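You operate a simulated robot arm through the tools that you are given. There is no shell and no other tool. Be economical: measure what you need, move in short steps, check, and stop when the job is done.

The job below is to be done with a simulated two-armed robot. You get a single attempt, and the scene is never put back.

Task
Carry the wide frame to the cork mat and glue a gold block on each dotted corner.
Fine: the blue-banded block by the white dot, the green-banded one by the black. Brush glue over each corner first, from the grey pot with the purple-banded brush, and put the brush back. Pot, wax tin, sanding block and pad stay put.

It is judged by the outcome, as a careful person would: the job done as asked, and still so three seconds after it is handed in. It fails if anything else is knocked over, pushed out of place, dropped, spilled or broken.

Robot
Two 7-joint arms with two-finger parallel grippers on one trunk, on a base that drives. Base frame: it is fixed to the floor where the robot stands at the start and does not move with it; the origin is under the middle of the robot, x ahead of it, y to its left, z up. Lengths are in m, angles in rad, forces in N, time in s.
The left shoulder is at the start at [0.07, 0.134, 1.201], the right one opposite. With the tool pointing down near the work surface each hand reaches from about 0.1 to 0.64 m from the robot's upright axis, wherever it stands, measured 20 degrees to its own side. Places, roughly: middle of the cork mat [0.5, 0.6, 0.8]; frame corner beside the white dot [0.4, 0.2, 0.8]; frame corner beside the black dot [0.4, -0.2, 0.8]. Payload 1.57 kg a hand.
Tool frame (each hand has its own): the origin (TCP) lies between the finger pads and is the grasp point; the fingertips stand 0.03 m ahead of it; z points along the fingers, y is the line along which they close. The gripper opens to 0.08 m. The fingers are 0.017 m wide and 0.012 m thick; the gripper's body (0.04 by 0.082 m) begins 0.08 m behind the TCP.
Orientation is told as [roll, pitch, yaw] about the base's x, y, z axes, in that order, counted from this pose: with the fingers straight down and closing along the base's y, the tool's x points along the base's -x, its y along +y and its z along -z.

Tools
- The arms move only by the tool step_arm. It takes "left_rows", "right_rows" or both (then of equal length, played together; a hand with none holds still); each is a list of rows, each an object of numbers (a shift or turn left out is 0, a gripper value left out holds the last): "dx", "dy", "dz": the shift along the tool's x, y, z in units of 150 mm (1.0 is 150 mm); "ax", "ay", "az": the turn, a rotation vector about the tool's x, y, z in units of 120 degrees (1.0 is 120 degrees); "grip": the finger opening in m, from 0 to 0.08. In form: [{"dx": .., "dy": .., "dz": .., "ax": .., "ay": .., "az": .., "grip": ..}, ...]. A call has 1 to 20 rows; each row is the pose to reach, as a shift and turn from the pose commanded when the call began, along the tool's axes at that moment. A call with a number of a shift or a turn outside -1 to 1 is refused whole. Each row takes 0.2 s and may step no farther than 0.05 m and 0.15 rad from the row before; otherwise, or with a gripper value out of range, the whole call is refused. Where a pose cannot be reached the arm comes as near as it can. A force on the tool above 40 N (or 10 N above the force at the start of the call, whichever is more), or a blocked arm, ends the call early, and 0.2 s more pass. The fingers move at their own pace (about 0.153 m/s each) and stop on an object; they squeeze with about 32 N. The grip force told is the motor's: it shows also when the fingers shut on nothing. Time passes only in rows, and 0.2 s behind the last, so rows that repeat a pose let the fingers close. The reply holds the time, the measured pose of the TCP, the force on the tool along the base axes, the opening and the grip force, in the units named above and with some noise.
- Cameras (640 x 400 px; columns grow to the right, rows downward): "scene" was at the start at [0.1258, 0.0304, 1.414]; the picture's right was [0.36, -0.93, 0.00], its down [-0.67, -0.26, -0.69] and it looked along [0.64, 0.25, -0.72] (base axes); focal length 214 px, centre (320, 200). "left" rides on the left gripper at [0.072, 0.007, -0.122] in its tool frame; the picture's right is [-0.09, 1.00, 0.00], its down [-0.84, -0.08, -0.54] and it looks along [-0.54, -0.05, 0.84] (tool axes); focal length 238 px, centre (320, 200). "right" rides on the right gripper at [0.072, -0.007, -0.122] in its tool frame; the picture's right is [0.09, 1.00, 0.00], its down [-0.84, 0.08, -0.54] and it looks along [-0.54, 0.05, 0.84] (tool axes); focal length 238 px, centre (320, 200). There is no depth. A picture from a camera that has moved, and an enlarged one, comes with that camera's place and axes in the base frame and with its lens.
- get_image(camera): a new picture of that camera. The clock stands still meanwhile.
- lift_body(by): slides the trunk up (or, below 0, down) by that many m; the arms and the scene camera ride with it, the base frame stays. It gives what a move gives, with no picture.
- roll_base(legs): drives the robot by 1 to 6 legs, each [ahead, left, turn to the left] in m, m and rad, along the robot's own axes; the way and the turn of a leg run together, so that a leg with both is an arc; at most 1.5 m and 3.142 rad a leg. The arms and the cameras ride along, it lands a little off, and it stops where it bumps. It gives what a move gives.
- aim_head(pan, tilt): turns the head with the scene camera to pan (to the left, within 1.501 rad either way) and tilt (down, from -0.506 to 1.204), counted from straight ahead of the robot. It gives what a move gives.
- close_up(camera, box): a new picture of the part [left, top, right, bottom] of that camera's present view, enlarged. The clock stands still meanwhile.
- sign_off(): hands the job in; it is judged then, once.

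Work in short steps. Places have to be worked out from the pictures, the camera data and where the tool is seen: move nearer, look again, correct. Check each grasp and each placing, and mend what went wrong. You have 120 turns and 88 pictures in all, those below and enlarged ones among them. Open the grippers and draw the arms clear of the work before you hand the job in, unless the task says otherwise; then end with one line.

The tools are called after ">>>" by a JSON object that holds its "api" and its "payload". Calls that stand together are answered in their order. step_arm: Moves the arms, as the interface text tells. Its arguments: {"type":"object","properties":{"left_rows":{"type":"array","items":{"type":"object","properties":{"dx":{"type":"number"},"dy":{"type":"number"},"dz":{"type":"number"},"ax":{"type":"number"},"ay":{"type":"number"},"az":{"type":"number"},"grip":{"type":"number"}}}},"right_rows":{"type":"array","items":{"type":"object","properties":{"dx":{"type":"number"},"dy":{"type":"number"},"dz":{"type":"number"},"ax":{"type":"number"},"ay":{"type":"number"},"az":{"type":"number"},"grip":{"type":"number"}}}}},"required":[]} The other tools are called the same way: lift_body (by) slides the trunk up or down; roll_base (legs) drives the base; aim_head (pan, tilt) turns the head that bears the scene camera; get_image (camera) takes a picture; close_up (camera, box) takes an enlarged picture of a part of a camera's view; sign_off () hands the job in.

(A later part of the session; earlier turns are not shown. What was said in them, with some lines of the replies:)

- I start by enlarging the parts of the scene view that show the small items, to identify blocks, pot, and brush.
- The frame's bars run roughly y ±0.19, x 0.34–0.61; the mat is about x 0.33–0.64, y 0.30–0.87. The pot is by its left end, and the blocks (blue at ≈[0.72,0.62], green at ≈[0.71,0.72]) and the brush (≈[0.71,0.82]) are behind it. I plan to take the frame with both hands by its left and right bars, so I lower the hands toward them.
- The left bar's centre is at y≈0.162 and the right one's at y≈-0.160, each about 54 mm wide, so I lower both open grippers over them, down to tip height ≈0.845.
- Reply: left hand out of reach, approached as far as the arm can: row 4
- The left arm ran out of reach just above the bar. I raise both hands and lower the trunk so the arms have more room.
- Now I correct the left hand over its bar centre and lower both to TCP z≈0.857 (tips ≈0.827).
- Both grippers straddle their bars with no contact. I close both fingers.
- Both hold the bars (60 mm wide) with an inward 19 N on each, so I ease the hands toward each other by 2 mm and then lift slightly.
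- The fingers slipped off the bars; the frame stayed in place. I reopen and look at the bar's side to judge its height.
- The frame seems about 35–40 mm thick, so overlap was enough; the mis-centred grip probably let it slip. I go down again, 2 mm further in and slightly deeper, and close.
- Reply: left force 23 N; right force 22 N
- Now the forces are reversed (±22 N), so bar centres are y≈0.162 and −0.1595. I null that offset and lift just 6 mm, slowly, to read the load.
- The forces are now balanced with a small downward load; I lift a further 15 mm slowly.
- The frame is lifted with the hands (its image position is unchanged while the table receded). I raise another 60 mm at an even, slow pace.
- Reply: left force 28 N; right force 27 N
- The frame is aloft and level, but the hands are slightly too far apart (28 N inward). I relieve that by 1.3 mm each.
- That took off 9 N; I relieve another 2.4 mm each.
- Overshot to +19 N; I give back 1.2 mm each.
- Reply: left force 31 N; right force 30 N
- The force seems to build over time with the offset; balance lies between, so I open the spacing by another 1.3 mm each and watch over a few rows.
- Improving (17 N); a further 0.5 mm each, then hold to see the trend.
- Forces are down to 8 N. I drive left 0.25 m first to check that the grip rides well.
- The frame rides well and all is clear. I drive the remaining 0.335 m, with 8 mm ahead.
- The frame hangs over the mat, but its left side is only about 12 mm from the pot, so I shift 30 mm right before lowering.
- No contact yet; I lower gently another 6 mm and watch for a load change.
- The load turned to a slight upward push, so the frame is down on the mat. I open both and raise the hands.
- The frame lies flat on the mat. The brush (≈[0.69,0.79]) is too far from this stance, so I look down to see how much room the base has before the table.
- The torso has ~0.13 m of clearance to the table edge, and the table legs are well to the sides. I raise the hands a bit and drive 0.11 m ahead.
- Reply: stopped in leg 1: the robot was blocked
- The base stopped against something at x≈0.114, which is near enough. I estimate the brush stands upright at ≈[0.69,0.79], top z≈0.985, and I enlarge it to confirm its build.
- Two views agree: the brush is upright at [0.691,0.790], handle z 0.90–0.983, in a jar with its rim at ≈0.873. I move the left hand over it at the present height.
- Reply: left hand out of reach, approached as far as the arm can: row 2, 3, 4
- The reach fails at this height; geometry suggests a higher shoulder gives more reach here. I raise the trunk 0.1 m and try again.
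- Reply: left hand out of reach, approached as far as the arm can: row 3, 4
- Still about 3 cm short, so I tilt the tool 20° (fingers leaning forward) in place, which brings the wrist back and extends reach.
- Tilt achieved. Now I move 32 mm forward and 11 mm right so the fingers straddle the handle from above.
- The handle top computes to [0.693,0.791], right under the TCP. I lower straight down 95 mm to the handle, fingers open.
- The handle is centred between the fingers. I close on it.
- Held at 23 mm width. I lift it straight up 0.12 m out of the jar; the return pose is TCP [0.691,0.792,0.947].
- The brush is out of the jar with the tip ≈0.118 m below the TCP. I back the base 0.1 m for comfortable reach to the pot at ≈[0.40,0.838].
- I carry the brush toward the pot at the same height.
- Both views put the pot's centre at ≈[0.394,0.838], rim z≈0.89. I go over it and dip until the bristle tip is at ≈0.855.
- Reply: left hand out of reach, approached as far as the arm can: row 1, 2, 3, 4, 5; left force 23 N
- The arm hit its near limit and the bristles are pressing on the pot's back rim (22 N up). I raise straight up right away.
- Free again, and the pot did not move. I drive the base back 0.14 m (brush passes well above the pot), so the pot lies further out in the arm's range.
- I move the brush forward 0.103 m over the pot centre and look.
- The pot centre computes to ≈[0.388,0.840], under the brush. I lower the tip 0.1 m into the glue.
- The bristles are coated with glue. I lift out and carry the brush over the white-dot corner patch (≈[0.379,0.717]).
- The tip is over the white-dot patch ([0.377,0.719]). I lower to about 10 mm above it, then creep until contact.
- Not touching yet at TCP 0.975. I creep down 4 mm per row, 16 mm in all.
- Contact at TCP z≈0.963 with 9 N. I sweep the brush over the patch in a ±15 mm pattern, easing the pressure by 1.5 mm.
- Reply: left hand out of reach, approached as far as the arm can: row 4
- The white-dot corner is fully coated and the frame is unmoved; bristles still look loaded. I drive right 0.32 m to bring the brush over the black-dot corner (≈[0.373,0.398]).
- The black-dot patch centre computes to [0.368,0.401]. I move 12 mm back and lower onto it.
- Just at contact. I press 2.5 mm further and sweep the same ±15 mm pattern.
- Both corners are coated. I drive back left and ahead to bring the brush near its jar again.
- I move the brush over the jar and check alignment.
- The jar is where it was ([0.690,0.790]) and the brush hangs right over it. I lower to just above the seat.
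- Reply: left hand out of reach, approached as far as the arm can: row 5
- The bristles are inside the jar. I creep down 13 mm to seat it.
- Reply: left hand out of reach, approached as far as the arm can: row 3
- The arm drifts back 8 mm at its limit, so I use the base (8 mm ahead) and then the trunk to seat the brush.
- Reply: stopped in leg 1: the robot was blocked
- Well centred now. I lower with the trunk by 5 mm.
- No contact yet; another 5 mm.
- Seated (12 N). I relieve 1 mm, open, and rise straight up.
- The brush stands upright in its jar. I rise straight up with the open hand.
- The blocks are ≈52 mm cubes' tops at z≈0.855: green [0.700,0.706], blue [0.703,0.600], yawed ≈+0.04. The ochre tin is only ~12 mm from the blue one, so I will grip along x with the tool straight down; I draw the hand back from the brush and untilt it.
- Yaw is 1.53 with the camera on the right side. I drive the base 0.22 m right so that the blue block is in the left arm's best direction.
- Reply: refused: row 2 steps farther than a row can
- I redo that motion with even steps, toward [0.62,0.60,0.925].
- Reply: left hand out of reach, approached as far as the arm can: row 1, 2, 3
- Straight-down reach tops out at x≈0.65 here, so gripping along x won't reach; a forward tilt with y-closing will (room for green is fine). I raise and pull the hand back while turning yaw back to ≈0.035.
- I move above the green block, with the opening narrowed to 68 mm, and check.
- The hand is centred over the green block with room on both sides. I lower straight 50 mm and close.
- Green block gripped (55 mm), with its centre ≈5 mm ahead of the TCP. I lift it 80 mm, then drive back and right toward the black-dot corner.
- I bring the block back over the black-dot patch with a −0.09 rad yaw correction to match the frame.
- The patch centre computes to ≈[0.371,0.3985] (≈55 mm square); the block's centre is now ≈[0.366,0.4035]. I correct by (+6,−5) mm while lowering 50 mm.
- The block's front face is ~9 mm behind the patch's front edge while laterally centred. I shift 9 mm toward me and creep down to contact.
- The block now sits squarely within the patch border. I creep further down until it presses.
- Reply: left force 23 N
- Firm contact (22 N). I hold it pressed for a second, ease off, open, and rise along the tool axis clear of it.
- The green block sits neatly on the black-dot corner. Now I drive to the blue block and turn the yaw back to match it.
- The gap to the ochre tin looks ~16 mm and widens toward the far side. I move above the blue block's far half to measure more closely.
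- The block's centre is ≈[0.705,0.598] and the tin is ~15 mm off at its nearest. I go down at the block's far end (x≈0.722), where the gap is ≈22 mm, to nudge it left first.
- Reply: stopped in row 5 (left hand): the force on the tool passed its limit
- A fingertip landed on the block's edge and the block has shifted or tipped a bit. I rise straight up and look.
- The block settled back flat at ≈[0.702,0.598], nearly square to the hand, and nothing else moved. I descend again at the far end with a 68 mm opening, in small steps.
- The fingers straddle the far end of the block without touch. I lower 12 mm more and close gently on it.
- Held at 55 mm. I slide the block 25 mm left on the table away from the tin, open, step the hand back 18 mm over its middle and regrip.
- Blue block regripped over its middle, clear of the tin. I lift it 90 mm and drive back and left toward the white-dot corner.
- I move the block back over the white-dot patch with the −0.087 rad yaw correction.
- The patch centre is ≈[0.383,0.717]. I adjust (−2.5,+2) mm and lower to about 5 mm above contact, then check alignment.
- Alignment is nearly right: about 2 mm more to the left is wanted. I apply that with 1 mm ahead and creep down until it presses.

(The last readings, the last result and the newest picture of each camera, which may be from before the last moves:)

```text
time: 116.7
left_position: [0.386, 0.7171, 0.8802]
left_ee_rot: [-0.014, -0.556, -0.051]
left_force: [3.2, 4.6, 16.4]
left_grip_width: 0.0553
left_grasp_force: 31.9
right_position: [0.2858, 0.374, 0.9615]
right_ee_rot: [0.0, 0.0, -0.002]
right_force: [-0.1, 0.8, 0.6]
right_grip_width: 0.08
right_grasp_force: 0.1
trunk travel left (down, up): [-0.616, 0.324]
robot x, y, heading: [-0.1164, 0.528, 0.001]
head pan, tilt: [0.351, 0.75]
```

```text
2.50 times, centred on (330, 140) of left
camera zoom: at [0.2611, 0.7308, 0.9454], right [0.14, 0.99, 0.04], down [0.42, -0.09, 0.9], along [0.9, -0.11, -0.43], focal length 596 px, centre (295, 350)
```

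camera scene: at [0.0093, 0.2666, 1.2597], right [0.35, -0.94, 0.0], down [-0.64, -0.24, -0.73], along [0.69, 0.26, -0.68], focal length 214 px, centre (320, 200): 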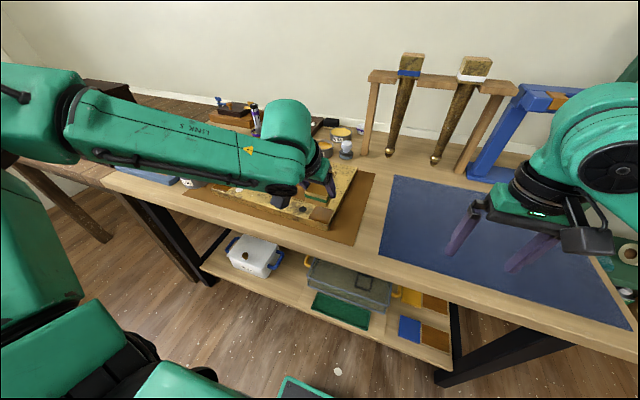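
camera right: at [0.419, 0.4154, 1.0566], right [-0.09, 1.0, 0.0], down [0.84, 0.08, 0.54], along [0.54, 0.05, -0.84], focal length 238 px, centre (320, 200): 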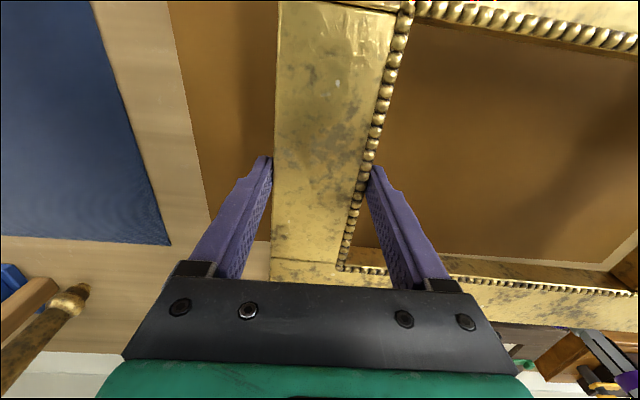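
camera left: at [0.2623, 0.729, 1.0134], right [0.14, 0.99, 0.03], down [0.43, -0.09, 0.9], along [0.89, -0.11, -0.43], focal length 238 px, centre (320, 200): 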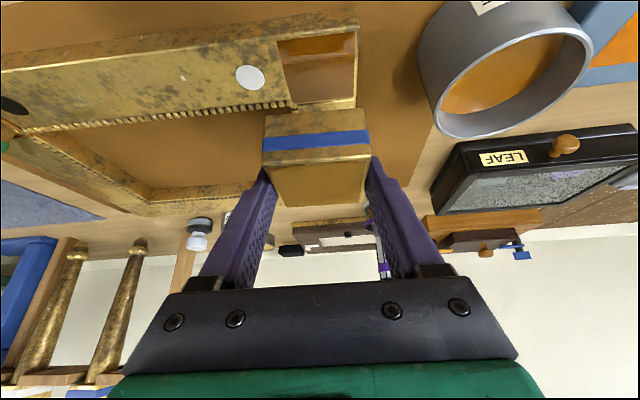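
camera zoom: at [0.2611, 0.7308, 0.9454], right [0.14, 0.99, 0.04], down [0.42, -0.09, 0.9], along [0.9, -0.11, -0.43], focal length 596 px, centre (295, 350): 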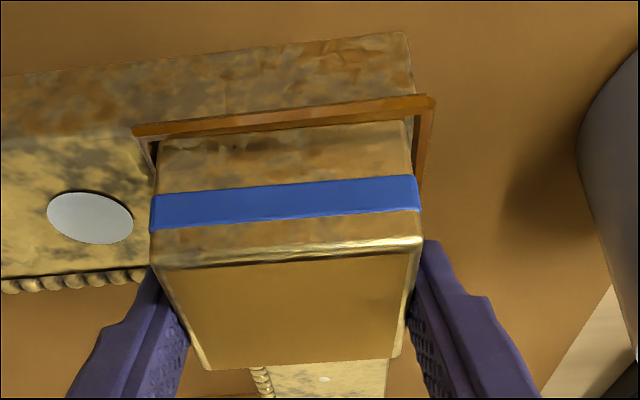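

In contact (16 N) and centred inside the patch border. I hold for a second, ease, open and rise clear.

>>> {"api": "step_arm", "payload": {"left_rows": [{"dx": 0.003, "dz": 0.005}, {"dx": 0.003, "dz": 0.005}, {"dx": 0.003, "dz": 0.005}, {"dx": 0.003, "dz": 0.005}, {"dx": 0, "dz": 0}, {"dx": -0.002, "dz": -0.004, "grip": 0.06}, {"dx": -0.002, "dz": -0.004, "grip": 0.07}, {"dx": -0.002, "dz": -0.004, "grip": 0.072}, {"dx": -0.06, "dz": -0.1}, {"dx": -0.17, "dz": -0.28}, {"dx": -0.28, "dz": -0.46}, {"dx": -0.4, "dz": -0.66}]}}

>>> {"api": "get_image", "payload": {"camera": "left"}}

```text
time: 119.3
left_position: [0.3873, 0.716, 0.9945]
left_ee_rot: [-0.014, -0.548, -0.053]
left_force: [0.3, 0.1, -0.2]
left_grip_width: 0.0719
left_grasp_force: 0.0
right_position: [0.2875, 0.3735, 0.9612]
right_ee_rot: [0.0, 0.0, -0.001]
right_force: [-0.3, 0.0, -0.9]
right_grip_width: 0.0803
right_grasp_force: 0.0
trunk travel left (down, up): [-0.616, 0.324]
robot x, y, heading: [-0.1177, 0.53, 0.002]
head pan, tilt: [0.351, 0.75]
```

```text
6 pictures are left
camera left: at [0.2619, 0.7303, 1.0605], right [0.14, 0.99, 0.04], down [0.43, -0.09, 0.9], along [0.89, -0.11, -0.43], focal length 238 px, centre (320, 200)
```

left: 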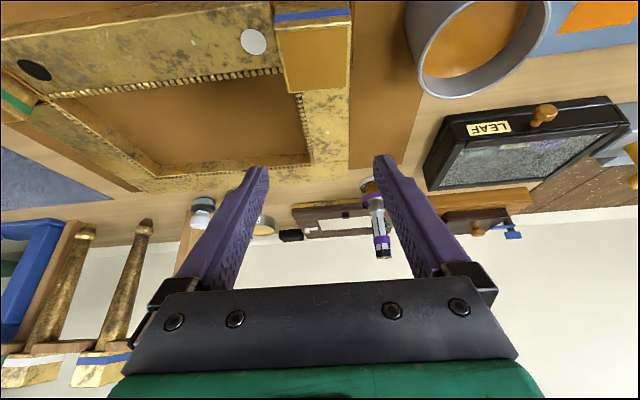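

Both blocks are on their corners. I drive the robot back to clear the arms from the work and take a final look.

>>> {"api": "roll_base", "payload": {"legs": [[-0.2, 0.0, 0.0]]}}

>>> {"api": "get_image", "payload": {"camera": "scene"}}

```text
time: 120.9
left_position: [0.1901, 0.716, 0.9942]
left_ee_rot: [-0.014, -0.549, -0.049]
left_force: [-0.4, -0.6, -0.1]
left_grip_width: 0.0721
left_grasp_force: 0.1
right_position: [0.0892, 0.3739, 0.9606]
right_ee_rot: [0.0, -0.001, 0.0]
right_force: [0.1, 0.3, -0.9]
right_grip_width: 0.0802
right_grasp_force: 0.1
trunk travel left (down, up): [-0.616, 0.324]
robot x, y, heading: [-0.3162, 0.5257, 0.004]
head pan, tilt: [0.351, 0.75]
```

```text
5 pictures are left
camera scene: at [-0.1872, 0.5598, 1.2596], right [0.35, -0.94, 0.0], down [-0.64, -0.24, -0.73], along [0.69, 0.25, -0.68], focal length 214 px, centre (320, 200)
```

scene: 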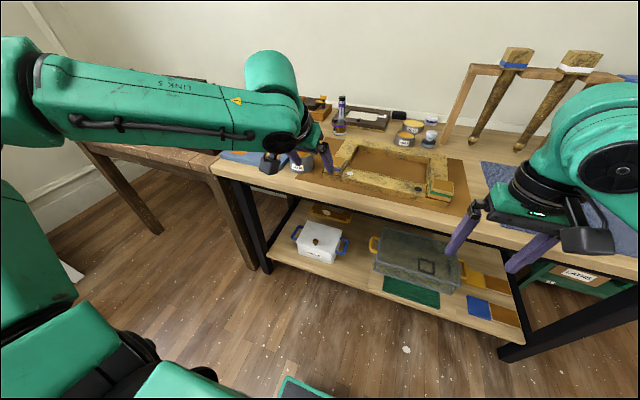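

Mostly good, but the left hand hides the blue block. I back off further and enlarge the work.

>>> {"api": "roll_base", "payload": {"legs": [[-0.15, -0.15, 0.0]]}}

>>> {"api": "aim_head", "payload": {"pan": 0.3, "tilt": 0.6}}

>>> {"api": "close_up", "payload": {"camera": "scene", "box": [200, 100, 440, 250]}}

```text
time: 122.5
left_position: [0.041, 0.5671, 0.9937]
left_ee_rot: [-0.017, -0.55, -0.049]
left_force: [-0.2, 0.1, -0.4]
left_grip_width: 0.072
left_grasp_force: 0.0
right_position: [-0.0586, 0.2248, 0.9599]
right_ee_rot: [0.0, 0.001, -0.001]
right_force: [-0.1, -0.1, -0.4]
right_grip_width: 0.08
right_grasp_force: 0.0
trunk travel left (down, up): [-0.616, 0.324]
robot x, y, heading: [-0.4661, 0.3796, 0.003]
head pan, tilt: [0.351, 0.75]
```

```text
time: 123.2
left_position: [0.0396, 0.5671, 0.9949]
left_ee_rot: [-0.014, -0.55, -0.05]
left_force: [0.4, -0.5, 1.1]
left_grip_width: 0.0722
left_grasp_force: 0.0
right_position: [-0.0599, 0.2234, 0.9604]
right_ee_rot: [0.0, 0.001, 0.0]
right_force: [-0.1, -0.6, -0.2]
right_grip_width: 0.0803
right_grasp_force: 0.0
trunk travel left (down, up): [-0.616, 0.324]
robot x, y, heading: [-0.4666, 0.3798, 0.003]
head pan, tilt: [0.3, 0.6]
```

```text
2.67 times, centred on (320, 175) of scene
camera zoom: at [-0.3305, 0.4073, 1.2725], right [0.3, -0.95, 0.0], down [-0.54, -0.17, -0.82], along [0.79, 0.25, -0.57], focal length 572 px, centre (320, 267)
```

zoom: 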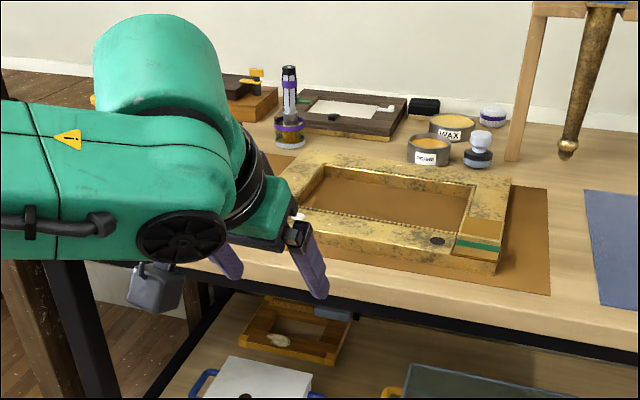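

The final view shows green, brush, pots and tins all in place, and the last wrist picture after release showed the blue block flat on the white-dot corner. Grippers are open and the arms are clear, so I hand in.

>>> {"api": "sign_off", "payload": {}}

```text
The job is handed in.
```

I handed the job in with the wide frame on the cork mat, both dotted corners glued, the blue-banded block by the white dot, the green-banded block by the black dot, and the brush back in its jar. My last scene view had the blue block hidden behind the left arm, so its final check is the wrist picture taken just after I released it. Two slips along the way: the brush pressed on the pot's rim, and a fingertip tipped the blue block before I regripped it. No pot or tin appeared to move.
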